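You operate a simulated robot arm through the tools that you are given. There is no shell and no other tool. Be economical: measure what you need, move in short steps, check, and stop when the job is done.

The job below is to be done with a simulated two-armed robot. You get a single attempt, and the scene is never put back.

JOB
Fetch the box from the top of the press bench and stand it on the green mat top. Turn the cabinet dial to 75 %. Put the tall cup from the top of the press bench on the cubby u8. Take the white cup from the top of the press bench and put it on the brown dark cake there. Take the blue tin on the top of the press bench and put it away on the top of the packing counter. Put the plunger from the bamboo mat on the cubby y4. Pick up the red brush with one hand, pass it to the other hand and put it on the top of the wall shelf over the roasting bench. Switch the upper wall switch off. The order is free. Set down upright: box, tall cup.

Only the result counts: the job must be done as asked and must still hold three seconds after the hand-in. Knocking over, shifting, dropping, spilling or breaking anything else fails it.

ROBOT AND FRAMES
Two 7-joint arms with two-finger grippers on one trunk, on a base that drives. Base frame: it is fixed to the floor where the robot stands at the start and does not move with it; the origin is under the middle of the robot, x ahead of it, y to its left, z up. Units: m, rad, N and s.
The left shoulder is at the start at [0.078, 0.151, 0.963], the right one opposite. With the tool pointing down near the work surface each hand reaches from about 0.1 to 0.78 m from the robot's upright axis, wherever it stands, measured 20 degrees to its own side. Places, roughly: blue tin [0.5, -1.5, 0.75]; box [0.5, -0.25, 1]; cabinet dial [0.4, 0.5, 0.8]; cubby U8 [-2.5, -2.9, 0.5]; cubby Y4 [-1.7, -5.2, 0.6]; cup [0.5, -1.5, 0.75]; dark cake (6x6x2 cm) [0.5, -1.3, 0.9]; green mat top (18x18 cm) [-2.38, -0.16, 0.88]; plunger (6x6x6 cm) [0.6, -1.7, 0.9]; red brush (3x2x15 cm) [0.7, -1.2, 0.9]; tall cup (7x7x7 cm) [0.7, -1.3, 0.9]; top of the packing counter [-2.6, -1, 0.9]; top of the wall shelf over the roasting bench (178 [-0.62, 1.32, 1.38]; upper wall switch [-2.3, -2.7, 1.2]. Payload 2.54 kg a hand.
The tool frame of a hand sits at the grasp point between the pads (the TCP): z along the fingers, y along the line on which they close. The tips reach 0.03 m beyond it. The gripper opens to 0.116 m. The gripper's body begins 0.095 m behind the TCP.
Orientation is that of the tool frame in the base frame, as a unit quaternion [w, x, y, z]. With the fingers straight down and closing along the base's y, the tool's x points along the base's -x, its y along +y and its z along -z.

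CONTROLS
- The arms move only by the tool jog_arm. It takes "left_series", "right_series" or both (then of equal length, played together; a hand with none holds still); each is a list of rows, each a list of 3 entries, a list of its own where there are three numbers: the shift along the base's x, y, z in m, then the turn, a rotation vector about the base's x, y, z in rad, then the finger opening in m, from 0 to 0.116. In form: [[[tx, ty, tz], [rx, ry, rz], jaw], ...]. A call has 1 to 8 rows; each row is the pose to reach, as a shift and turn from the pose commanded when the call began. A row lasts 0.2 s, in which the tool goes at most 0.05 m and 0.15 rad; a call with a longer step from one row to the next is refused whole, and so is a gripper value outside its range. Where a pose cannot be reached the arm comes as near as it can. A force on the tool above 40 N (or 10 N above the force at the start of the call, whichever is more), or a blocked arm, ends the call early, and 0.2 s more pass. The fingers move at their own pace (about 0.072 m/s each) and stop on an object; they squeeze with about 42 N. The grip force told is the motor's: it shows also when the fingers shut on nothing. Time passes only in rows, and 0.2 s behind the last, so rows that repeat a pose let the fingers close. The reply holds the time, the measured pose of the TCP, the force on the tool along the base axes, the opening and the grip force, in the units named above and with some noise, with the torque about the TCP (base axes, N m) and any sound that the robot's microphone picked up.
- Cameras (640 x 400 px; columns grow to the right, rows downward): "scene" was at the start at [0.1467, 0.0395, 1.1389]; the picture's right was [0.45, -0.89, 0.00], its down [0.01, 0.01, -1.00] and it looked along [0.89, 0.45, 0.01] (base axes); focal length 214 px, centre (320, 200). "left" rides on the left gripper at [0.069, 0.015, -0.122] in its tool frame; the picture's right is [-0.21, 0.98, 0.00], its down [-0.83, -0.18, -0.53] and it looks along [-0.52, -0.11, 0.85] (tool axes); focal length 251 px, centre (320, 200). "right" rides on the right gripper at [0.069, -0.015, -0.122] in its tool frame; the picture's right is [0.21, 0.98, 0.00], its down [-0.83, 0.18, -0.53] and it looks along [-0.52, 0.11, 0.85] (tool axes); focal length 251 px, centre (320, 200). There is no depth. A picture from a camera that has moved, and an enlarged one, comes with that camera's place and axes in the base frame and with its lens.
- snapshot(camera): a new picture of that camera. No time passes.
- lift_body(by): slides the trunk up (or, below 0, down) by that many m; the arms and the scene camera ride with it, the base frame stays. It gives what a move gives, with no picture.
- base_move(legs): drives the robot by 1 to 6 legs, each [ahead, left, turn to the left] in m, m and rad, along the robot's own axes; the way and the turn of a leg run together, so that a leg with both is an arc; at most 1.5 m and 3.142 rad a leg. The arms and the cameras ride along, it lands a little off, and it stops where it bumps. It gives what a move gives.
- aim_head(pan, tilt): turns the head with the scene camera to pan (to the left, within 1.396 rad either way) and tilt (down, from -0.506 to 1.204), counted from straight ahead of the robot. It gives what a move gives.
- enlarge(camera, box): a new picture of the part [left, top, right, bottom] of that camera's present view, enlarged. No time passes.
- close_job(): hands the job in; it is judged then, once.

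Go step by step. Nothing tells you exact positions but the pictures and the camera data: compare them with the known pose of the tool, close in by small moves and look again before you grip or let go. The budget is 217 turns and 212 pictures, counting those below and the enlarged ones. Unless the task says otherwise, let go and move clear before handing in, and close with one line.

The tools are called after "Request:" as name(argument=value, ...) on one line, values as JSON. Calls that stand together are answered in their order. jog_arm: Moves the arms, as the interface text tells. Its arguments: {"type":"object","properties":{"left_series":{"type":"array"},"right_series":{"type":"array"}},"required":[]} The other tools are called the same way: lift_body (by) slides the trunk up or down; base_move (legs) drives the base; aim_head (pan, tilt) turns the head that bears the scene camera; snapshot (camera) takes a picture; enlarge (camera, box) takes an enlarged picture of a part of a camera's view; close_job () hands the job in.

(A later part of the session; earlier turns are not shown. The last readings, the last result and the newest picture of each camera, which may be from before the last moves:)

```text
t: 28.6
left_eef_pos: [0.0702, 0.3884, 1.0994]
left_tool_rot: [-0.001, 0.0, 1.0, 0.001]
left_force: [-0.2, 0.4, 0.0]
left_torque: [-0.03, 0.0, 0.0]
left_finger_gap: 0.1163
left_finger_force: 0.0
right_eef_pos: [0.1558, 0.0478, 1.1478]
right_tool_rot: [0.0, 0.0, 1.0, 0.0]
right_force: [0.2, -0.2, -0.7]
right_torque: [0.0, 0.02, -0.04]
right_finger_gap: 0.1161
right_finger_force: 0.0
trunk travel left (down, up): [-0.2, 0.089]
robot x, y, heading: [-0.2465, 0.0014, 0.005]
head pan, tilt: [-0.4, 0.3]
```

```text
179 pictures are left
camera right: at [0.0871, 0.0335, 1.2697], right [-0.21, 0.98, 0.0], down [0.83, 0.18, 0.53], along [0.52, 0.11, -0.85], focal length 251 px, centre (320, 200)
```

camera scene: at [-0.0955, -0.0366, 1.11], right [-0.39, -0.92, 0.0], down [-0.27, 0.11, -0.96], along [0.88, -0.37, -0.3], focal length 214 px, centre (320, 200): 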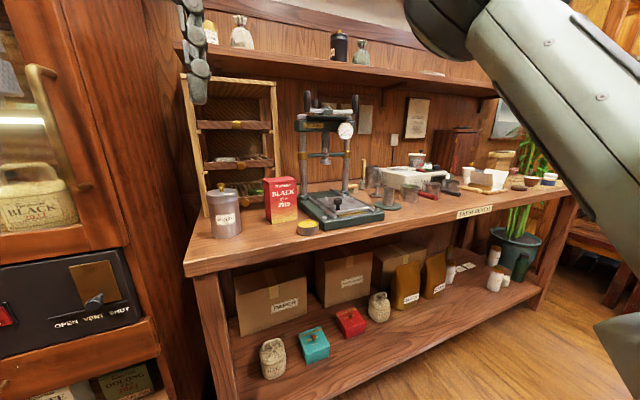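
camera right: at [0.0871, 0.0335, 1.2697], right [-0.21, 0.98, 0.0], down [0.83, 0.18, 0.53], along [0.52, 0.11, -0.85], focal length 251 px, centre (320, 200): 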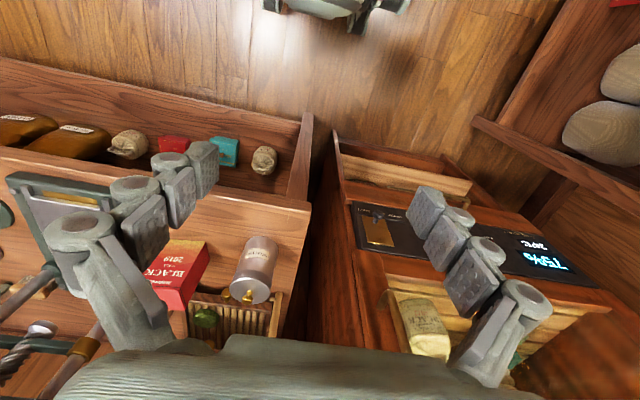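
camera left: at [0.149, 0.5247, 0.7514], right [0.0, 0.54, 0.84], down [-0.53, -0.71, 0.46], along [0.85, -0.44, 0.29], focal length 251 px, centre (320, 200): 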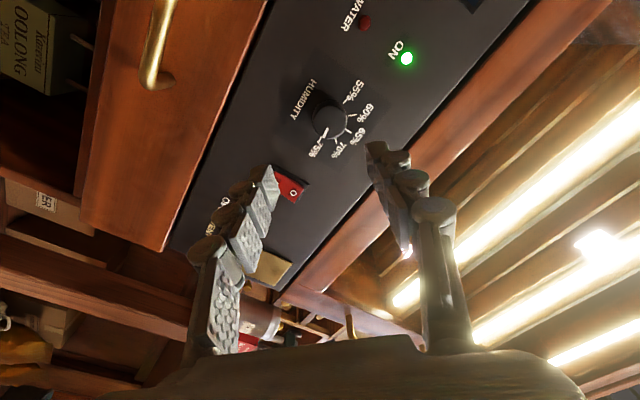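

The dial still shows 75 %. I'll drive sideways along the press bench to survey the rest of the objects.

Request:
base_move(legs=[[0, -1.2, 0]])

Request:
aim_head(pan=0.0, tilt=0.5)

Request:
snapshot(camera="scene")

Request:
snapshot(camera="right")

Request:
snapshot(camera="left")

```text
t: 40.4
left_eef_pos: [0.0681, -0.8151, 1.0987]
left_tool_rot: [-0.002, 0.007, 1.0, 0.001]
left_force: [-0.2, -0.4, 1.0]
left_torque: [0.0, 0.02, 0.04]
left_finger_gap: 0.1162
left_finger_force: 0.0
right_eef_pos: [0.1501, -1.156, 1.1483]
right_tool_rot: [0.0, 0.007, 1.0, 0.0]
right_force: [0.5, 0.8, 0.6]
right_torque: [-0.01, 0.04, 0.02]
right_finger_gap: 0.1162
right_finger_force: 0.1
trunk travel left (down, up): [-0.2, 0.089]
robot x, y, heading: [-0.25, -1.1982, -0.011]
head pan, tilt: [-0.4, 0.3]
```

```text
t: 41.2
left_eef_pos: [0.0691, -0.8139, 1.0984]
left_tool_rot: [-0.002, 0.006, 1.0, 0.001]
left_force: [0.1, -0.5, 0.3]
left_torque: [0.0, -0.02, 0.04]
left_finger_gap: 0.116
left_finger_force: 0.1
right_eef_pos: [0.1505, -1.1564, 1.1474]
right_tool_rot: [0.001, 0.006, 1.0, 0.0]
right_force: [0.4, -0.3, -0.2]
right_torque: [-0.01, 0.01, 0.02]
right_finger_gap: 0.1159
right_finger_force: 0.1
trunk travel left (down, up): [-0.2, 0.089]
robot x, y, heading: [-0.2555, -1.198, -0.005]
head pan, tilt: [0.0, 0.499]
```

```text
178 pictures are left
camera scene: at [-0.0972, -1.2022, 1.0916], right [-0.01, -1.0, 0.0], down [-0.48, 0.01, -0.88], along [0.88, -0.01, -0.48], focal length 214 px, centre (320, 200)
```

scene: 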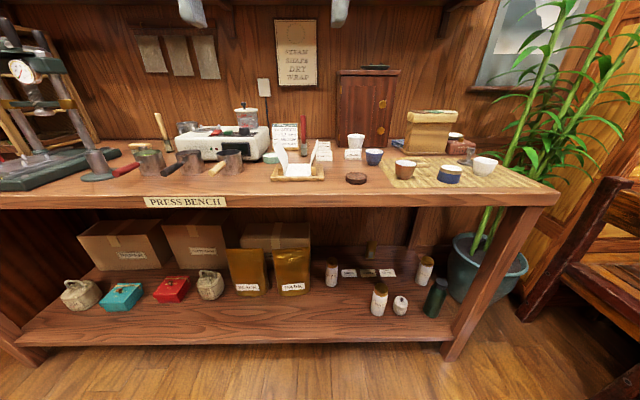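

```text
177 pictures are left
camera right: at [0.0808, -1.1705, 1.2697], right [-0.2, 0.98, 0.0], down [0.83, 0.17, 0.53], along [0.52, 0.11, -0.85], focal length 251 px, centre (320, 200)
```

right: 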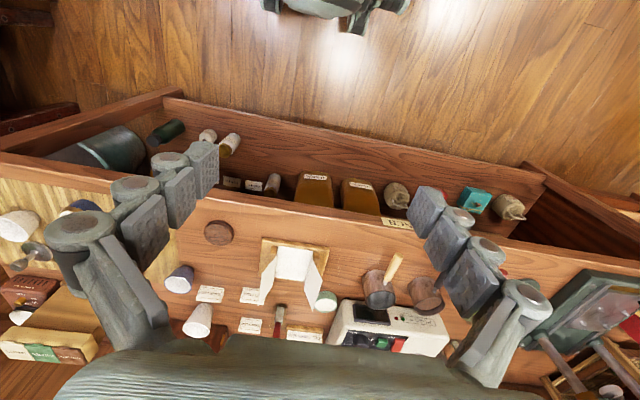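

```text
176 pictures are left
camera left: at [0.0012, -0.8001, 1.2228], right [0.23, 0.97, 0.0], down [0.83, -0.19, 0.53], along [0.52, -0.12, -0.85], focal length 251 px, centre (320, 200)
```

left: 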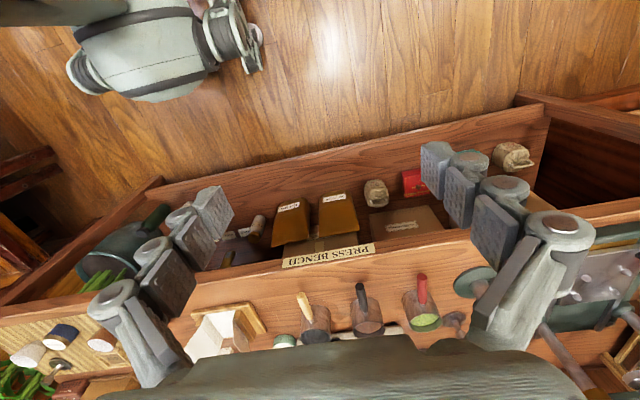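

Request:
enlarge(camera="scene", box=[160, 90, 360, 210])

Request:
enlarge(camera="scene", box=[330, 90, 530, 210])

Request:
enlarge(camera="right", box=[0, 190, 360, 390])

```text
3.20 times, centred on (260, 150) of scene
camera zoom: at [-0.0972, -1.2022, 1.0916], right [-0.01, -1.0, 0.0], down [-0.48, 0.01, -0.88], along [0.88, -0.01, -0.48], focal length 686 px, centre (512, 360)
```

zoom: 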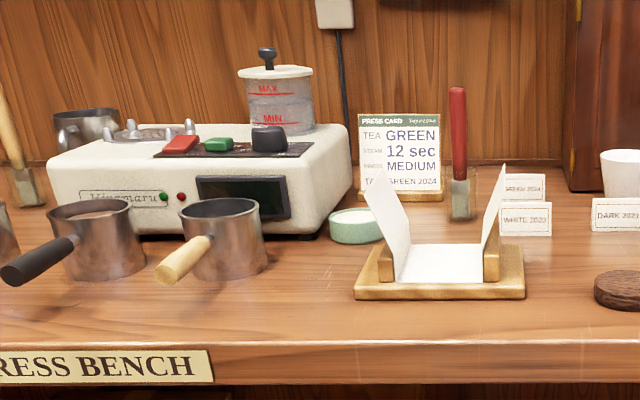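

```text
3.20 times, centred on (430, 150) of scene
camera zoom: at [-0.0972, -1.2022, 1.0916], right [-0.01, -1.0, 0.0], down [-0.48, 0.01, -0.88], along [0.88, -0.01, -0.48], focal length 686 px, centre (-32, 360)
```

zoom: 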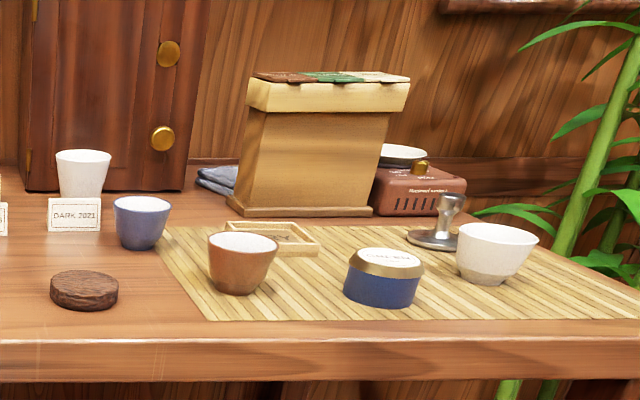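

```text
1.78 times, centred on (180, 290) of right
camera zoom: at [0.0808, -1.1705, 1.2697], right [-0.2, 0.98, 0.0], down [0.83, 0.17, 0.53], along [0.52, 0.11, -0.85], focal length 447 px, centre (569, 40)
```

zoom: 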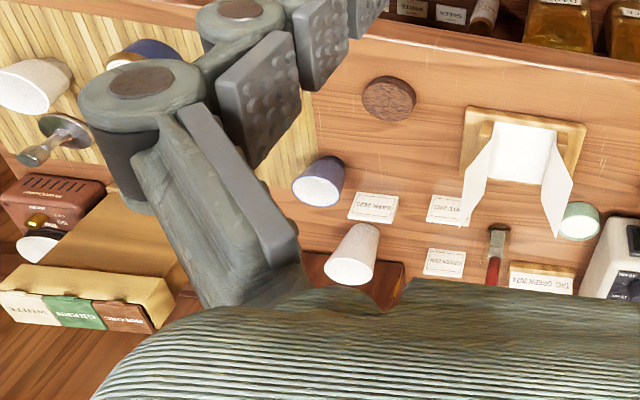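

The cake disc is at about (0.46, -1.31, 0.85), the white cup near (0.48, -1.68), blue tin (0.45, -1.57), plunger (0.62, -1.72), red brush standing by the cards, and the tall white cup near the little cabinet. I'll move nearer and measure again.

Request:
base_move(legs=[[0.15, -0.25, 0]])

Request:
jog_arm(right_series=[[[0.02, -0.05, 0], [0, 0, 0], 0.116], [[0.03, -0.1, 0], [0, 0, 0], 0.116], [[0.04, -0.15, 0], [0, 0, 0], 0.116], [[0.05, -0.2, 0], [0, 0, 0], 0.116], [[0.06, -0.23, 0], [0, 0, 0], 0.116]])

Request:
snapshot(camera="right")

Request:
snapshot(camera="scene")

```text
t: 44.2
left_eef_pos: [0.2152, -1.0652, 1.0983]
left_tool_rot: [-0.002, 0.005, 1.0, 0.001]
left_force: [0.2, 0.4, 0.7]
left_torque: [0.02, 0.02, 0.0]
left_finger_gap: 0.116
left_finger_force: 0.0
right_eef_pos: [0.2982, -1.4066, 1.1477]
right_tool_rot: [0.0, 0.005, 1.0, 0.0]
right_force: [0.4, 0.2, 0.0]
right_torque: [-0.03, -0.01, 0.02]
right_finger_gap: 0.1159
right_finger_force: 0.0
trunk travel left (down, up): [-0.2, 0.089]
robot x, y, heading: [-0.1038, -1.453, -0.01]
head pan, tilt: [0.0, 0.499]
```

```text
refused: row 1 steps farther than a row can; nothing moved
```

```text
172 pictures are left
camera right: at [0.2282, -1.4199, 1.2696], right [-0.2, 0.98, 0.0], down [0.83, 0.17, 0.53], along [0.52, 0.11, -0.85], focal length 251 px, centre (320, 200)
```

right: 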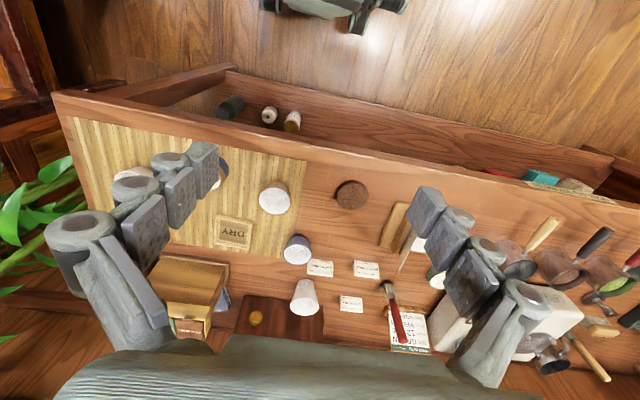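

```text
171 pictures are left
camera scene: at [0.0502, -1.4519, 1.0916], right [-0.01, -1.0, 0.0], down [-0.48, 0.01, -0.88], along [0.88, -0.01, -0.48], focal length 214 px, centre (320, 200)
```

scene: 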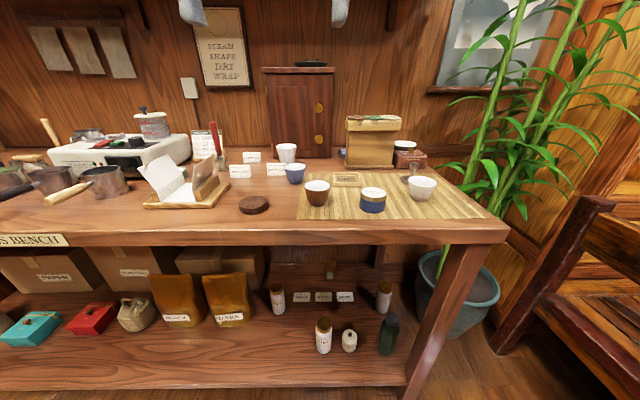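

Request:
jog_arm(right_series=[[[0.01, -0.045, 0], [0, 0, 0], 0.116], [[0.02, -0.09, 0], [0, 0, 0], 0.116], [[0.03, -0.135, 0], [0, 0, 0], 0.116], [[0.04, -0.18, 0], [0, 0, 0], 0.116], [[0.05, -0.22, 0], [0, 0, 0], 0.116], [[0.06, -0.255, 0], [0, 0, 0], 0.116]])

Request:
snapshot(camera="right")

Request:
enlarge(camera="scene", box=[230, 110, 450, 230])

```text
t: 45.6
left_eef_pos: [0.2158, -1.064, 1.0999]
left_tool_rot: [-0.001, 0.007, 1.0, 0.002]
left_force: [0.5, 0.0, -0.2]
left_torque: [-0.02, 0.03, -0.03]
left_finger_gap: 0.116
left_finger_force: 0.1
right_eef_pos: [0.3595, -1.6622, 1.148]
right_tool_rot: [0.001, 0.005, 1.0, -0.001]
right_force: [0.5, -0.1, -0.2]
right_torque: [0.02, 0.0, -0.03]
right_finger_gap: 0.116
right_finger_force: 0.1
trunk travel left (down, up): [-0.2, 0.089]
robot x, y, heading: [-0.1044, -1.4465, -0.008]
head pan, tilt: [0.0, 0.499]
```

```text
170 pictures are left
camera right: at [0.289, -1.6759, 1.2694], right [-0.2, 0.98, 0.0], down [0.83, 0.17, 0.53], along [0.52, 0.11, -0.85], focal length 251 px, centre (320, 200)
```

right: 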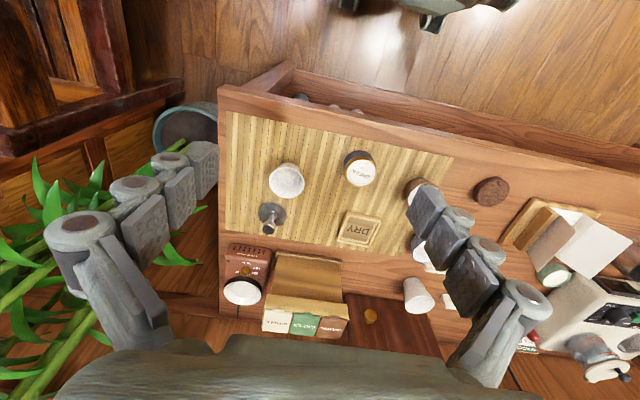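

```text
2.91 times, centred on (340, 170) of scene
camera zoom: at [0.0502, -1.4521, 1.0916], right [-0.01, -1.0, 0.0], down [-0.48, 0.01, -0.88], along [0.88, -0.01, -0.48], focal length 624 px, centre (262, 287)
```

zoom: 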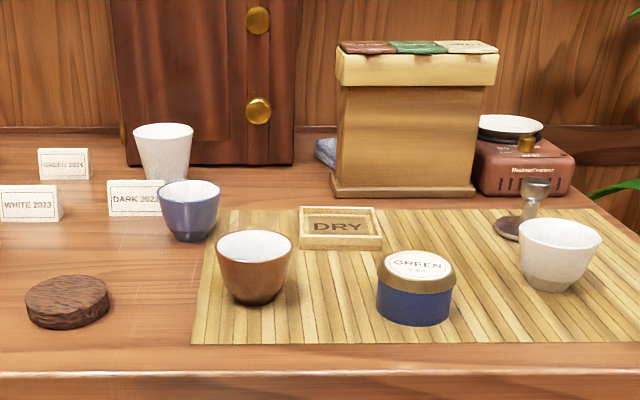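

White cup rim is at about (0.498, -1.692, 0.887). I'll come above it and look again.

Request:
jog_arm(right_series=[[[0.035, -0.008, 0], [0, 0, 0], 0.1], [[0.07, -0.016, 0], [0, 0, 0], 0.1], [[0.105, -0.024, -0.03], [0, 0, 0], 0.1], [[0.138, -0.03, -0.06], [0, 0, 0], 0.1], [[0.138, -0.03, -0.1], [0, 0, 0], 0.1], [[0.138, -0.03, -0.14], [0, 0, 0], 0.1], [[0.138, -0.03, -0.18], [0, 0, 0], 0.1], [[0.138, -0.03, -0.18], [0, 0, 0], 0.1]])

Request:
snapshot(camera="right")

Request:
enlarge(camera="scene", box=[330, 90, 490, 230])

```text
t: 47.4
left_eef_pos: [0.2162, -1.0641, 1.0985]
left_tool_rot: [-0.002, 0.005, 1.0, 0.0]
left_force: [0.5, -0.3, -0.5]
left_torque: [-0.01, 0.01, 0.03]
left_finger_gap: 0.116
left_finger_force: 0.0
right_eef_pos: [0.4945, -1.6889, 0.9685]
right_tool_rot: [0.001, 0.006, 1.0, 0.0]
right_force: [0.1, 0.3, 0.0]
right_torque: [-0.03, 0.01, 0.03]
right_finger_gap: 0.0999
right_finger_force: 0.1
trunk travel left (down, up): [-0.2, 0.089]
robot x, y, heading: [-0.1055, -1.4508, -0.011]
head pan, tilt: [0.0, 0.499]
```

```text
168 pictures are left
camera right: at [0.4256, -1.7035, 1.0897], right [-0.2, 0.98, 0.0], down [0.83, 0.17, 0.54], along [0.52, 0.11, -0.84], focal length 251 px, centre (320, 200)
```

right: 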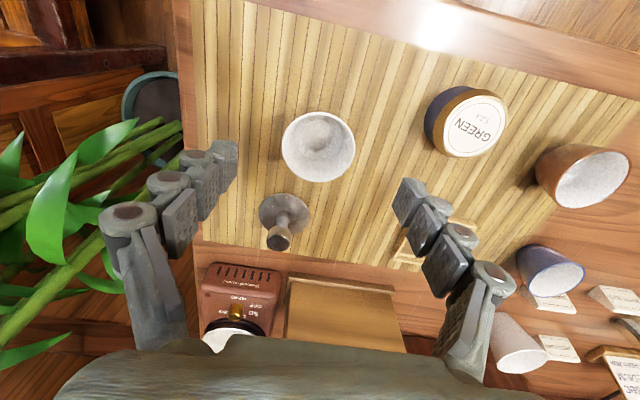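

```text
2.86 times, centred on (410, 160) of scene
camera zoom: at [0.0501, -1.4517, 1.0916], right [-0.01, -1.0, 0.0], down [-0.48, 0.0, -0.88], along [0.88, -0.01, -0.48], focal length 613 px, centre (63, 314)
```

zoom: 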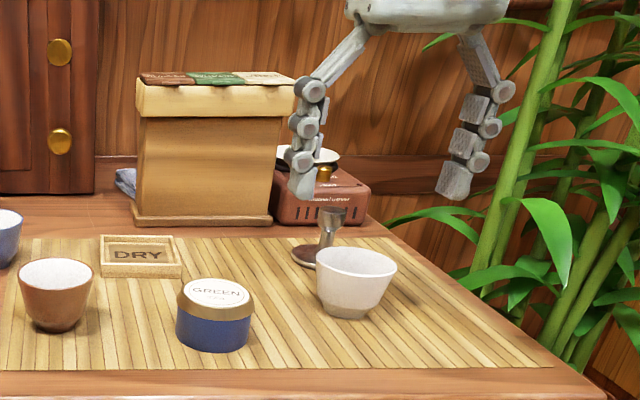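

Request:
jog_arm(right_series=[[[0.004, -0.001, -0.03], [0, 0, 0], 0.1], [[0.004, -0.001, -0.06], [0, 0, 0], 0.1], [[0.004, -0.001, -0.077], [0, 0, 0], 0.1], [[0.004, -0.001, -0.077], [0, 0, 0], 0.1]])

Request:
snapshot(camera="right")

Request:
enlarge(camera="scene", box=[350, 120, 470, 225])

```text
t: 48.4
left_eef_pos: [0.2164, -1.0636, 1.0985]
left_tool_rot: [-0.001, 0.005, 1.0, 0.001]
left_force: [-0.1, 1.2, -0.2]
left_torque: [0.03, -0.01, -0.04]
left_finger_gap: 0.1163
left_finger_force: 0.1
right_eef_pos: [0.5013, -1.6915, 0.8904]
right_tool_rot: [0.0, 0.005, 1.0, 0.0]
right_force: [0.9, -0.1, 0.3]
right_torque: [0.0, 0.03, -0.02]
right_finger_gap: 0.0999
right_finger_force: 0.2
trunk travel left (down, up): [-0.2, 0.089]
robot x, y, heading: [-0.1087, -1.4525, -0.008]
head pan, tilt: [0.0, 0.499]
```

```text
166 pictures are left
camera right: at [0.4305, -1.7049, 1.0123], right [-0.2, 0.98, 0.0], down [0.83, 0.17, 0.53], along [0.52, 0.11, -0.85], focal length 251 px, centre (320, 200)
```

right: 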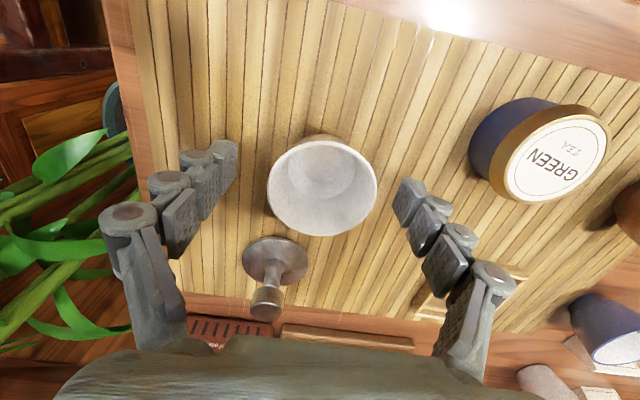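

```text
3.81 times, centred on (410, 172) of scene
camera zoom: at [0.0502, -1.4517, 1.0916], right [-0.01, -1.0, 0.0], down [-0.48, 0.0, -0.88], along [0.88, -0.01, -0.48], focal length 817 px, centre (-23, 305)
```

zoom: 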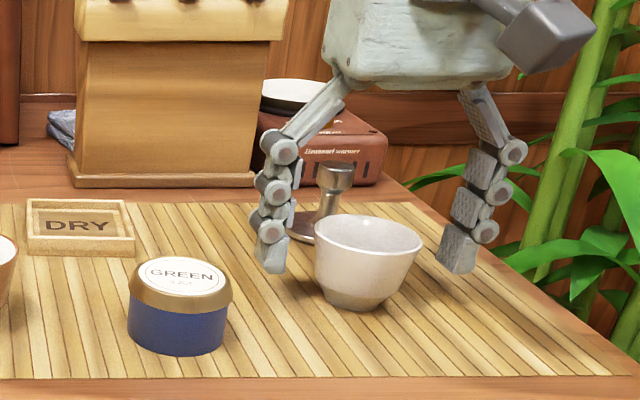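

Cup is centred between the fingers. Lower 5 mm, close.

Request:
jog_arm(right_series=[[[0, 0, -0.005], [0, 0, 0], 0.09], [[0, 0, -0.005], [0, 0, 0], 0.07], [[0, 0, -0.005], [0, 0, 0], 0.05], [[0, 0, -0.005], [0, 0, 0], 0.04], [[0, 0, -0.005], [0, 0, 0], 0.04], [[0, 0, -0.005], [0, 0, 0], 0.04]])

Request:
snapshot(camera="right")

```text
t: 49.8
left_eef_pos: [0.2146, -1.0633, 1.0991]
left_tool_rot: [-0.003, 0.005, 1.0, 0.001]
left_force: [0.0, -0.2, 0.2]
left_torque: [-0.01, 0.02, 0.0]
left_finger_gap: 0.116
left_finger_force: 0.0
right_eef_pos: [0.5009, -1.6904, 0.8863]
right_tool_rot: [0.0, 0.006, 1.0, 0.0]
right_force: [0.3, 0.5, 1.7]
right_torque: [-0.01, -0.03, 0.03]
right_finger_gap: 0.0565
right_finger_force: 42.3
trunk travel left (down, up): [-0.2, 0.089]
robot x, y, heading: [-0.108, -1.4529, -0.014]
head pan, tilt: [0.0, 0.499]
```

```text
164 pictures are left
camera right: at [0.4304, -1.705, 1.008], right [-0.2, 0.98, 0.0], down [0.83, 0.17, 0.53], along [0.52, 0.11, -0.85], focal length 251 px, centre (320, 200)
```

right: 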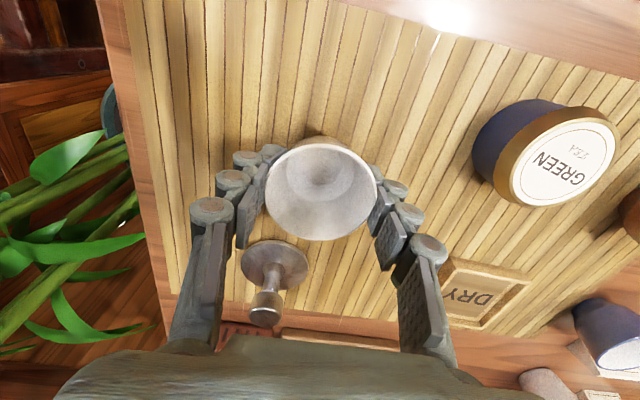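

Gripped. Lift and carry above the cake.

Request:
jog_arm(right_series=[[[0, 0, 0.04], [0, 0, 0], 0.04], [[0, 0, 0.09], [0, 0, 0], 0.04], [[0, 0, 0.13], [0, 0, 0], 0.04], [[0, 0.045, 0.13], [0, 0, 0], 0.04], [[-0.01, 0.09, 0.13], [0, 0, 0], 0.04], [[-0.02, 0.135, 0.13], [0, 0, 0], 0.04], [[-0.03, 0.18, 0.13], [0, 0, 0], 0.04], [[-0.04, 0.22, 0.13], [0, 0, 0], 0.04]])

Request:
jog_arm(right_series=[[[0, 0.045, 0], [0, 0, 0], 0.04], [[0, 0.09, 0], [0, 0, 0], 0.04], [[0, 0.13, 0], [0, 0, 0], 0.04], [[0, 0.155, 0], [0, 0, 0], 0.04], [[0, 0.155, 0], [0, 0, 0], 0.04]])

Request:
snapshot(camera="right")

Request:
snapshot(camera="scene")

```text
t: 51.6
left_eef_pos: [0.2153, -1.0643, 1.0989]
left_tool_rot: [-0.002, 0.006, 1.0, 0.001]
left_force: [-0.1, 0.2, 0.4]
left_torque: [0.01, 0.0, 0.01]
left_finger_gap: 0.1164
left_finger_force: 0.0
right_eef_pos: [0.4606, -1.4699, 1.0163]
right_tool_rot: [0.0, 0.008, 1.0, 0.0]
right_force: [-0.4, 0.0, -0.2]
right_torque: [-0.03, 0.0, -0.01]
right_finger_gap: 0.0565
right_finger_force: 41.7
trunk travel left (down, up): [-0.2, 0.089]
robot x, y, heading: [-0.108, -1.4464, -0.007]
head pan, tilt: [0.0, 0.499]
```

```text
t: 52.8
left_eef_pos: [0.2159, -1.0636, 1.0995]
left_tool_rot: [-0.002, 0.007, 1.0, 0.001]
left_force: [0.1, 0.4, 0.4]
left_torque: [0.04, -0.03, -0.02]
left_finger_gap: 0.1162
left_finger_force: 0.0
right_eef_pos: [0.4598, -1.316, 1.0168]
right_tool_rot: [0.0, 0.005, 1.0, 0.0]
right_force: [-0.4, -0.3, -0.2]
right_torque: [-0.03, -0.01, 0.01]
right_finger_gap: 0.0562
right_finger_force: 42.2
trunk travel left (down, up): [-0.2, 0.089]
robot x, y, heading: [-0.1094, -1.4482, -0.011]
head pan, tilt: [0.0, 0.499]
```

```text
163 pictures are left
camera right: at [0.3902, -1.3297, 1.1383], right [-0.2, 0.98, 0.0], down [0.83, 0.17, 0.53], along [0.52, 0.11, -0.85], focal length 251 px, centre (320, 200)
```

right: 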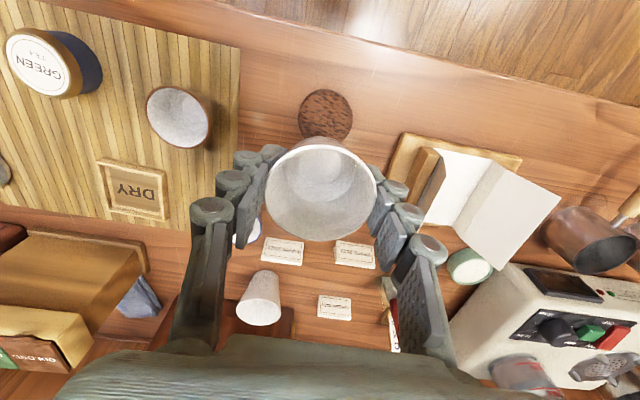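

```text
162 pictures are left
camera scene: at [0.0502, -1.4519, 1.0916], right [-0.01, -1.0, 0.0], down [-0.48, 0.01, -0.88], along [0.88, -0.01, -0.48], focal length 214 px, centre (320, 200)
```

scene: 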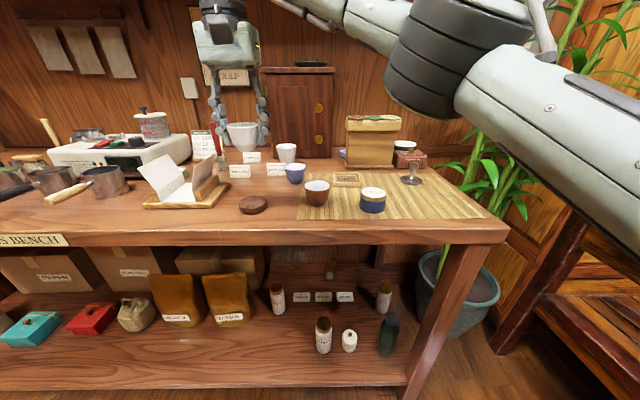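

Cake top centre is at (0.453, -1.312). I lower above it.

Request:
jog_arm(right_series=[[[-0.006, 0.003, -0.03], [0, 0, 0], 0.04], [[-0.006, 0.003, -0.06], [0, 0, 0], 0.04], [[-0.006, 0.003, -0.09], [0, 0, 0], 0.04], [[-0.006, 0.003, -0.105], [0, 0, 0], 0.04], [[-0.006, 0.003, -0.105], [0, 0, 0], 0.04]])

Request:
enlarge(camera="scene", box=[200, 140, 320, 230])

Request:
snapshot(camera="right")

Request:
snapshot(camera="left")

```text
t: 54.0
left_eef_pos: [0.2145, -1.0639, 1.0994]
left_tool_rot: [-0.002, 0.005, 1.0, 0.001]
left_force: [0.3, -0.3, -0.5]
left_torque: [0.0, 0.0, 0.0]
left_finger_gap: 0.1159
left_finger_force: 0.0
right_eef_pos: [0.4534, -1.3148, 0.9108]
right_tool_rot: [0.0, 0.006, 1.0, 0.0]
right_force: [0.4, -0.1, -0.9]
right_torque: [-0.01, 0.03, 0.01]
right_finger_gap: 0.0565
right_finger_force: 42.1
trunk travel left (down, up): [-0.2, 0.089]
robot x, y, heading: [-0.109, -1.4491, -0.005]
head pan, tilt: [0.0, 0.499]
```

```text
4.44 times, centred on (260, 185) of scene
camera zoom: at [0.0502, -1.4518, 1.0916], right [-0.01, -1.0, 0.0], down [-0.48, 0.0, -0.88], along [0.88, -0.01, -0.48], focal length 953 px, centre (587, 267)
```

zoom: 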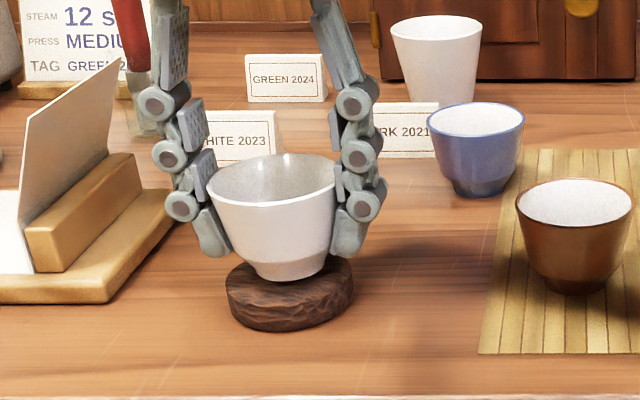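

```text
160 pictures are left
camera right: at [0.3836, -1.3278, 1.0328], right [-0.2, 0.98, 0.0], down [0.83, 0.17, 0.53], along [0.52, 0.11, -0.85], focal length 251 px, centre (320, 200)
```

right: 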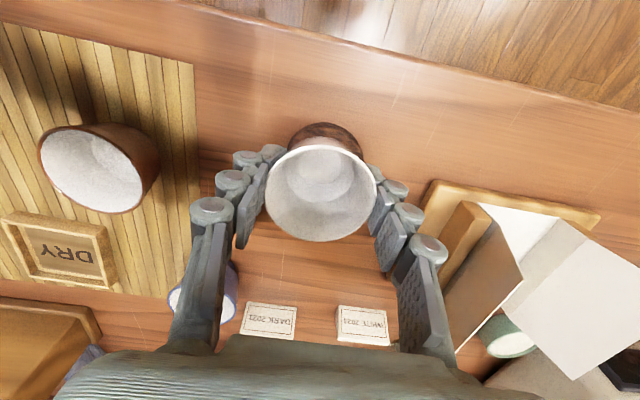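

```text
159 pictures are left
camera left: at [0.1481, -1.0496, 1.2227], right [0.23, 0.97, 0.0], down [0.83, -0.19, 0.53], along [0.52, -0.12, -0.85], focal length 251 px, centre (320, 200)
```

left: 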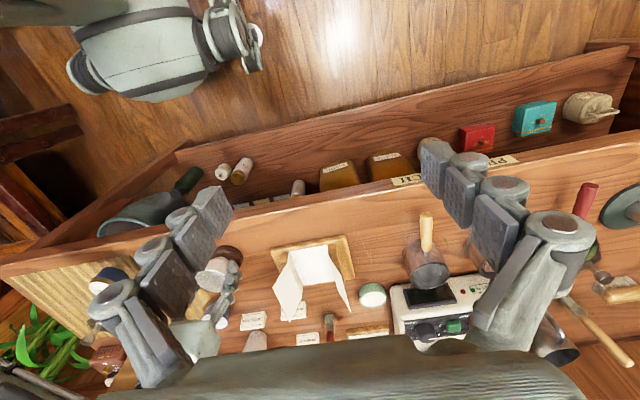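

Cup base is a few mm above the cake, centred. I lower in fine steps.

Request:
jog_arm(right_series=[[[0, 0.002, -0.002], [0, 0, 0], 0.04], [[0, 0.002, -0.004], [0, 0, 0], 0.04], [[0, 0.002, -0.004], [0, 0, 0], 0.04]])

Request:
jog_arm(right_series=[[[0, 0, -0.002], [0, 0, 0], 0.04], [[0, 0, -0.004], [0, 0, 0], 0.04], [[0, 0, -0.004], [0, 0, 0], 0.04]])

Request:
enlarge(camera="scene", box=[220, 150, 300, 220])

```text
t: 54.8
left_eef_pos: [0.2157, -1.0637, 1.0994]
left_tool_rot: [-0.001, 0.005, 1.0, 0.0]
left_force: [-0.3, 0.3, 0.7]
left_torque: [-0.04, 0.03, -0.03]
left_finger_gap: 0.1162
left_finger_force: 0.1
right_eef_pos: [0.4544, -1.3108, 0.9066]
right_tool_rot: [0.0, 0.006, 1.0, 0.0]
right_force: [0.2, -0.2, -0.2]
right_torque: [0.0, -0.04, 0.0]
right_finger_gap: 0.0565
right_finger_force: 42.2
trunk travel left (down, up): [-0.2, 0.089]
robot x, y, heading: [-0.1045, -1.4546, -0.007]
head pan, tilt: [0.0, 0.499]
```

```text
t: 55.6
left_eef_pos: [0.2167, -1.0644, 1.1]
left_tool_rot: [-0.002, 0.005, 1.0, 0.001]
left_force: [-0.1, 0.3, -0.3]
left_torque: [0.0, 0.01, 0.01]
left_finger_gap: 0.1159
left_finger_force: 0.1
right_eef_pos: [0.4534, -1.3116, 0.9043]
right_tool_rot: [0.0, 0.005, 1.0, 0.001]
right_force: [0.8, 0.4, 5.3]
right_torque: [0.03, -0.09, -0.04]
right_finger_gap: 0.0567
right_finger_force: 42.1
trunk travel left (down, up): [-0.2, 0.089]
robot x, y, heading: [-0.105, -1.4459, -0.009]
head pan, tilt: [0.0, 0.499]
```

```text
5.71 times, centred on (260, 185) of scene
camera zoom: at [0.0498, -1.4518, 1.0917], right [-0.01, -1.0, 0.0], down [-0.48, 0.01, -0.88], along [0.88, -0.01, -0.48], focal length 1226 px, centre (663, 286)
```

zoom: 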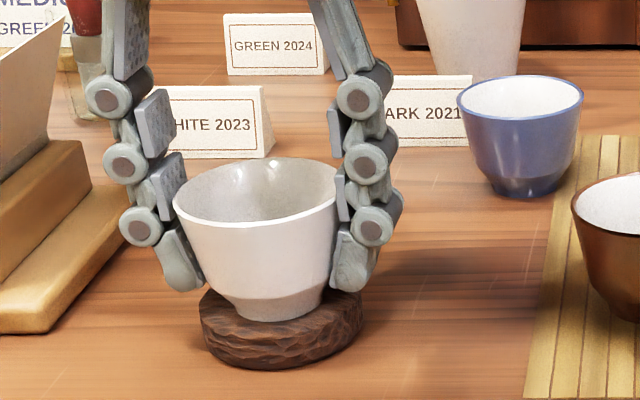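

Contact. Open just enough and lift straight up.

Request:
jog_arm(right_series=[[[0, 0, 0], [0, 0, 0], 0.06], [[0, 0, 0], [0, 0, 0], 0.07], [[0, 0, 0], [0, 0, 0], 0.076], [[0, 0, 0.02], [0, 0, 0], 0.076], [[0, 0, 0.06], [0, 0, 0], 0.076], [[0, 0, 0.1], [0, 0, 0], 0.076], [[0, 0, 0.15], [0, 0, 0], 0.08]])

Request:
snapshot(camera="right")

Request:
enlarge(camera="scene", box=[180, 110, 320, 220])

```text
t: 57.2
left_eef_pos: [0.2154, -1.064, 1.0997]
left_tool_rot: [-0.002, 0.005, 1.0, 0.001]
left_force: [-0.9, 0.4, 0.1]
left_torque: [0.0, -0.04, -0.02]
left_finger_gap: 0.1161
left_finger_force: 0.1
right_eef_pos: [0.4529, -1.3121, 1.0534]
right_tool_rot: [0.001, 0.005, 1.0, 0.0]
right_force: [-0.2, 1.0, 0.0]
right_torque: [0.0, -0.04, -0.03]
right_finger_gap: 0.0804
right_finger_force: 0.1
trunk travel left (down, up): [-0.2, 0.089]
robot x, y, heading: [-0.1064, -1.4501, -0.013]
head pan, tilt: [0.0, 0.499]
```

```text
157 pictures are left
camera right: at [0.3828, -1.3264, 1.1759], right [-0.21, 0.98, 0.0], down [0.83, 0.17, 0.54], along [0.52, 0.11, -0.84], focal length 251 px, centre (320, 200)
```

right: 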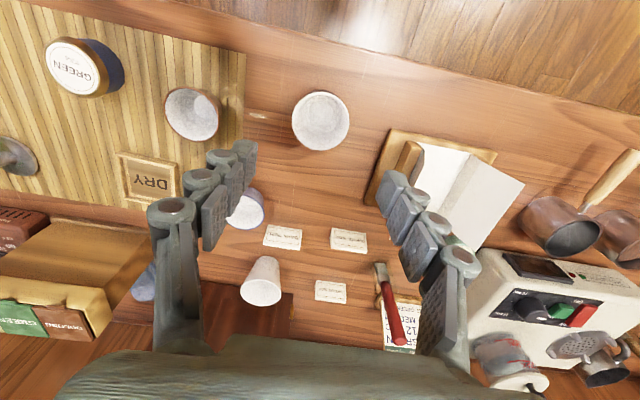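

```text
3.64 times, centred on (250, 165) of scene
camera zoom: at [0.0493, -1.4514, 1.0917], right [-0.01, -1.0, 0.0], down [-0.48, 0.0, -0.88], along [0.88, -0.01, -0.48], focal length 780 px, centre (574, 327)
```

zoom: 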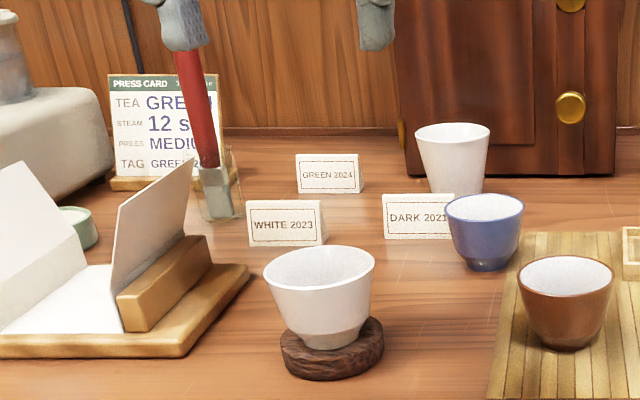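

The cup stands on the cake. Next the red brush; I'll look at it closely.

Request:
enlarge(camera="scene", box=[195, 110, 245, 170])

Request:
enlarge(camera="right", box=[340, 230, 430, 360])

Request:
enlarge(camera="left", box=[260, 270, 400, 350])

```text
6.67 times, centred on (220, 140) of scene
camera zoom: at [0.0493, -1.4514, 1.0917], right [-0.01, -1.0, 0.0], down [-0.48, 0.0, -0.88], along [0.88, -0.01, -0.48], focal length 1430 px, centre (987, 600)
```

zoom: 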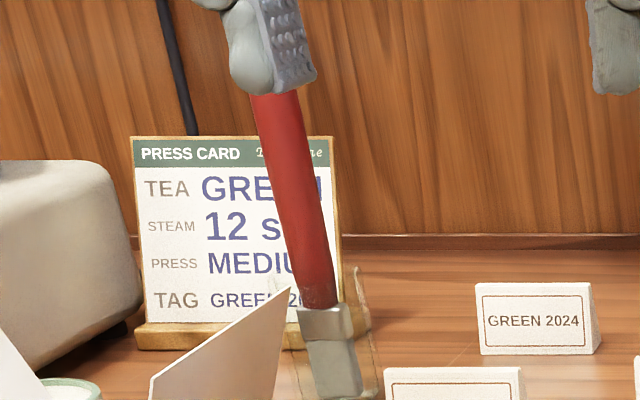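

```text
3.08 times, centred on (385, 295) of right
camera zoom: at [0.3828, -1.3264, 1.1759], right [-0.21, 0.98, 0.0], down [0.83, 0.17, 0.54], along [0.52, 0.11, -0.84], focal length 774 px, centre (120, -92)
```

zoom: 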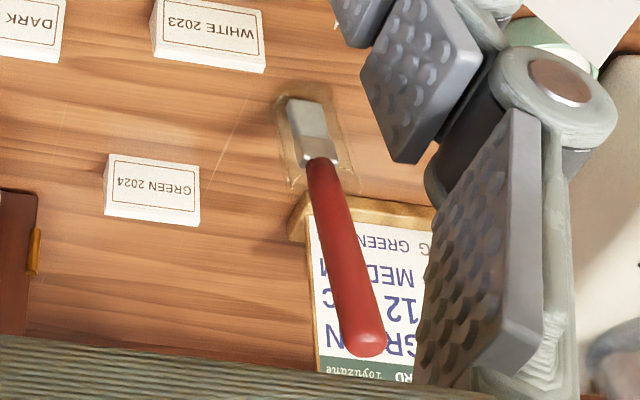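

```text
4.57 times, centred on (330, 310) of left
camera zoom: at [0.147, -1.0492, 1.2228], right [0.23, 0.97, 0.0], down [0.83, -0.19, 0.53], along [0.52, -0.12, -0.85], focal length 1149 px, centre (274, -303)
```

zoom: 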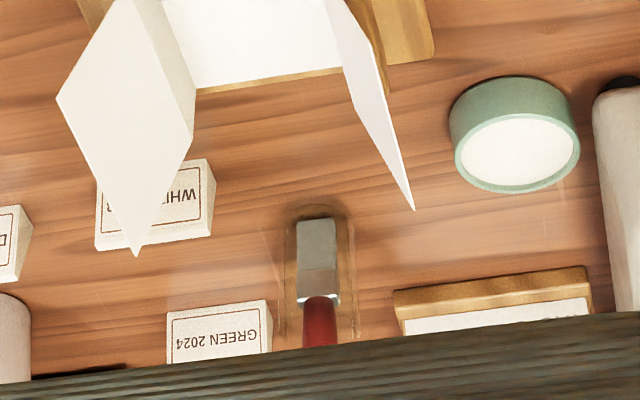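

The brush stands upright in a clear holder at about (0.695, -1.154), from z 0.855 to 1.0. I raise the right hand and drive so that it comes within the right arm's reach.

Request:
jog_arm(right_series=[[[-0.02, 0, 0.03], [0, 0, 0], 0.08], [[-0.05, 0, 0.06], [0, 0, 0], 0.08], [[-0.08, 0, 0.08], [0, 0, 0], 0.08], [[-0.1, 0, 0.1], [0, 0, 0], 0.06]])

Request:
base_move(legs=[[0, 0.47, 0], [0.1, 0, 0]])

Request:
snapshot(camera="scene")

Request:
snapshot(camera="right")

```text
t: 58.2
left_eef_pos: [0.2144, -1.0641, 1.1003]
left_tool_rot: [-0.001, 0.006, 1.0, 0.002]
left_force: [-0.2, -0.3, 0.5]
left_torque: [0.05, -0.06, -0.02]
left_finger_gap: 0.116
left_finger_force: 0.0
right_eef_pos: [0.352, -1.3128, 1.1529]
right_tool_rot: [-0.001, 0.005, 1.0, 0.0]
right_force: [0.0, 0.8, -0.7]
right_torque: [-0.04, 0.0, 0.01]
right_finger_gap: 0.06
right_finger_force: 0.0
trunk travel left (down, up): [-0.2, 0.089]
robot x, y, heading: [-0.107, -1.4528, -0.007]
head pan, tilt: [0.0, 0.499]
```

```text
t: 64.0
left_eef_pos: [0.3222, -0.5943, 1.0986]
left_tool_rot: [-0.003, 0.006, 1.0, 0.001]
left_force: [0.5, 0.9, -0.1]
left_torque: [0.02, 0.06, 0.0]
left_finger_gap: 0.1158
left_finger_force: 0.0
right_eef_pos: [0.4598, -0.8434, 1.1527]
right_tool_rot: [-0.001, 0.007, 1.0, 0.001]
right_force: [-0.4, 0.4, -1.2]
right_torque: [0.01, 0.01, 0.0]
right_finger_gap: 0.0602
right_finger_force: 0.1
trunk travel left (down, up): [-0.2, 0.089]
robot x, y, heading: [-0.0036, -0.9807, -0.01]
head pan, tilt: [0.0, 0.499]
```

```text
152 pictures are left
camera scene: at [0.1561, -0.9875, 1.0946], right [-0.07, -1.0, 0.0], down [-0.45, 0.03, -0.89], along [0.89, -0.06, -0.45], focal length 214 px, centre (320, 200)
```

scene: 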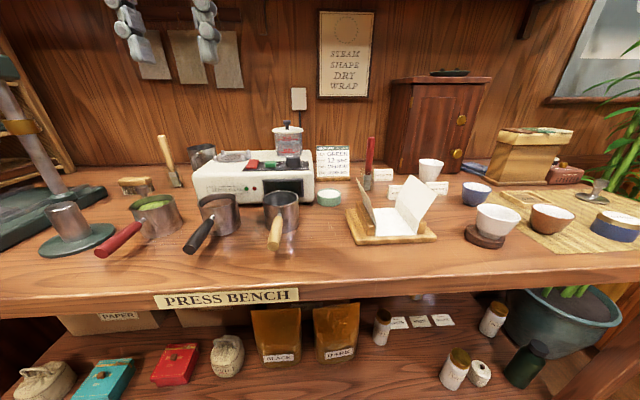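

```text
151 pictures are left
camera right: at [0.3898, -0.8575, 1.2751], right [-0.2, 0.98, 0.0], down [0.83, 0.17, 0.53], along [0.52, 0.11, -0.85], focal length 251 px, centre (320, 200)
```

right: 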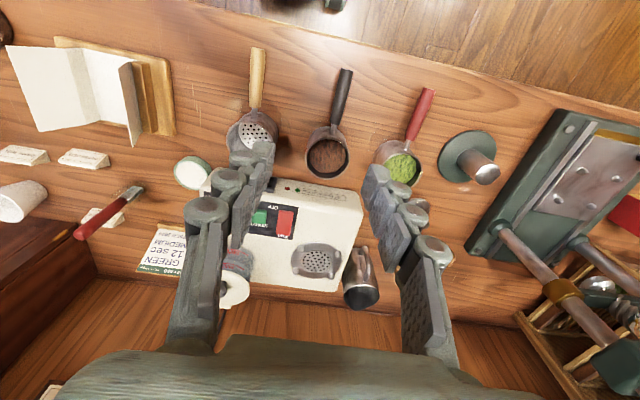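

Request:
enlarge(camera="scene", box=[330, 120, 410, 200])

Request:
enlarge(camera="right", box=[60, 160, 180, 260])

```text
5.00 times, centred on (370, 160) of scene
camera zoom: at [0.1561, -0.9875, 1.0946], right [-0.07, -1.0, 0.0], down [-0.45, 0.03, -0.89], along [0.89, -0.06, -0.45], focal length 1072 px, centre (70, 400)
```

zoom: 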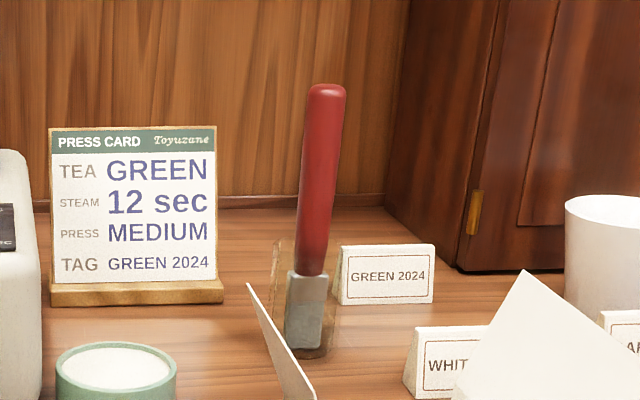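

```text
4.00 times, centred on (120, 210) of right
camera zoom: at [0.3898, -0.8575, 1.2751], right [-0.2, 0.98, 0.0], down [0.83, 0.17, 0.53], along [0.52, 0.11, -0.85], focal length 1006 px, centre (1120, 160)
```

zoom: 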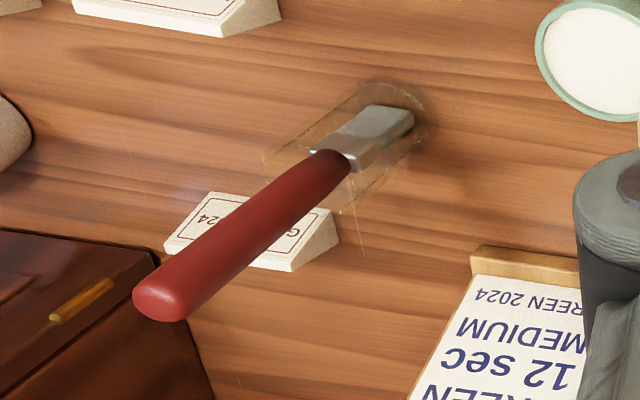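

The brush axis is at (0.6965, -1.1545), top 0.989, ferrule joint 0.892. I bring the right hand above it.

Request:
jog_arm(right_series=[[[0.028, -0.038, 0], [0, 0, 0], 0.06], [[0.056, -0.076, 0], [0, 0, 0], 0.06], [[0.084, -0.114, 0], [0, 0, 0], 0.06], [[0.112, -0.152, 0], [0, 0, 0], 0.06], [[0.14, -0.19, 0], [0, 0, 0], 0.06], [[0.168, -0.228, 0], [0, 0, 0], 0.06], [[0.2, -0.266, 0], [0, 0, 0], 0.06], [[0.22, -0.29, 0], [0, 0, 0], 0.06]])

Request:
jog_arm(right_series=[[[0.012, -0.0185, 0], [0, 0, 0], 0.06], [[0.0155, -0.021, -0.03], [0, 0, 0], 0.06], [[0.0155, -0.021, -0.06], [0, 0, 0], 0.06], [[0.0155, -0.021, -0.09], [0, 0, 0], 0.06], [[0.0155, -0.021, -0.1], [0, 0, 0], 0.06], [[0.0155, -0.021, -0.1], [0, 0, 0], 0.06]])

Request:
snapshot(camera="right")

Request:
snapshot(camera="scene")

```text
t: 65.8
left_eef_pos: [0.3211, -0.5942, 1.0986]
left_tool_rot: [-0.003, 0.006, 1.0, 0.0]
left_force: [-0.5, 0.1, 0.1]
left_torque: [-0.05, -0.01, 0.03]
left_finger_gap: 0.116
left_finger_force: 0.1
right_eef_pos: [0.6134, -1.1157, 1.1366]
right_tool_rot: [0.001, 0.006, 1.0, 0.0]
right_force: [-0.5, 0.1, 0.2]
right_torque: [-0.05, -0.02, -0.04]
right_finger_gap: 0.0601
right_finger_force: 0.2
right hand out of reach, approached as far as the arm can: row 5, 6, 7, 8
trunk travel left (down, up): [-0.2, 0.089]
robot x, y, heading: [-0.0031, -0.9808, -0.011]
head pan, tilt: [0.0, 0.499]
```

```text
t: 67.2
left_eef_pos: [0.3208, -0.5958, 1.0989]
left_tool_rot: [-0.002, 0.008, 1.0, 0.0]
left_force: [0.2, 0.2, -0.7]
left_torque: [0.01, 0.04, -0.01]
left_finger_gap: 0.1161
left_finger_force: 0.1
right_eef_pos: [0.6282, -1.1367, 1.0383]
right_tool_rot: [0.0, 0.007, 1.0, 0.0]
right_force: [-0.1, 0.1, 0.1]
right_torque: [-0.01, -0.06, -0.02]
right_finger_gap: 0.0597
right_finger_force: 0.1
right hand out of reach, approached as far as the arm can: row 1
trunk travel left (down, up): [-0.2, 0.089]
robot x, y, heading: [-0.0018, -0.9817, -0.013]
head pan, tilt: [0.0, 0.499]
```

```text
148 pictures are left
camera right: at [0.5579, -1.1516, 1.1598], right [-0.2, 0.98, 0.0], down [0.83, 0.17, 0.53], along [0.52, 0.11, -0.85], focal length 251 px, centre (320, 200)
```

right: 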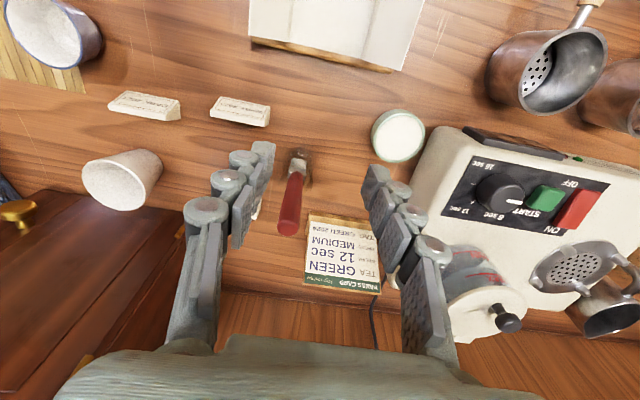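

```text
147 pictures are left
camera scene: at [0.1549, -0.9825, 1.0916], right [-0.01, -1.0, 0.0], down [-0.48, 0.01, -0.88], along [0.88, -0.01, -0.48], focal length 214 px, centre (320, 200)
```

scene: 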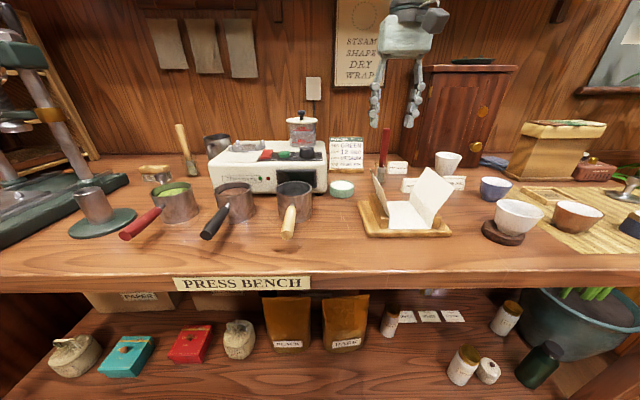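

The arm is at its limit up high; I raise the trunk and drive 6 cm closer.

Request:
lift_body(by=0.08)

Request:
base_move(legs=[[0.06, 0, 0]])

Request:
snapshot(camera="right")

Request:
enlarge(camera="scene", box=[340, 30, 480, 200])

```text
t: 68.4
left_eef_pos: [0.3212, -0.5957, 1.1776]
left_tool_rot: [-0.003, 0.007, 1.0, 0.0]
left_force: [-0.9, -0.7, 0.2]
left_torque: [-0.03, 0.0, 0.0]
left_finger_gap: 0.1159
left_finger_force: 0.2
right_eef_pos: [0.6279, -1.1392, 1.1173]
right_tool_rot: [0.0, 0.006, 1.0, 0.0]
right_force: [0.1, 0.3, -0.3]
right_torque: [0.03, -0.02, -0.01]
right_finger_gap: 0.06
right_finger_force: 0.0
trunk travel left (down, up): [-0.28, 0.009]
robot x, y, heading: [-0.0032, -0.9814, -0.01]
head pan, tilt: [0.0, 0.499]
```

```text
t: 69.3
left_eef_pos: [0.3825, -0.5968, 1.1795]
left_tool_rot: [-0.003, 0.007, 1.0, 0.0]
left_force: [0.3, 0.0, 0.0]
left_torque: [0.01, 0.0, -0.03]
left_finger_gap: 0.1161
left_finger_force: 0.2
right_eef_pos: [0.6886, -1.1383, 1.1172]
right_tool_rot: [-0.001, 0.007, 1.0, -0.001]
right_force: [0.3, 0.3, -1.0]
right_torque: [-0.01, 0.05, -0.03]
right_finger_gap: 0.06
right_finger_force: 0.1
trunk travel left (down, up): [-0.28, 0.009]
robot x, y, heading: [0.0574, -0.9782, -0.014]
head pan, tilt: [0.0, 0.499]
```

```text
146 pictures are left
camera right: at [0.619, -1.1523, 1.2393], right [-0.2, 0.98, 0.0], down [0.83, 0.17, 0.53], along [0.52, 0.11, -0.85], focal length 251 px, centre (320, 200)
```

right: 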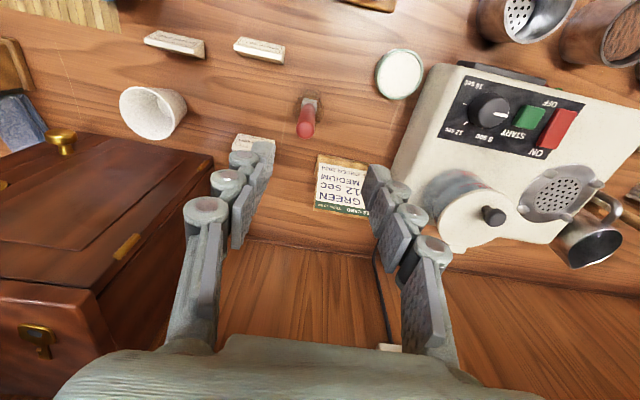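

```text
2.35 times, centred on (410, 115) of scene
camera zoom: at [0.2159, -0.9832, 1.1714], right [-0.01, -1.0, 0.0], down [-0.48, 0.01, -0.88], along [0.88, -0.01, -0.48], focal length 505 px, centre (108, 400)
```

zoom: 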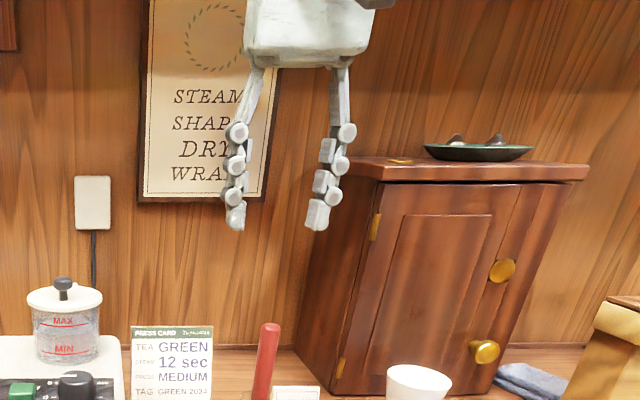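

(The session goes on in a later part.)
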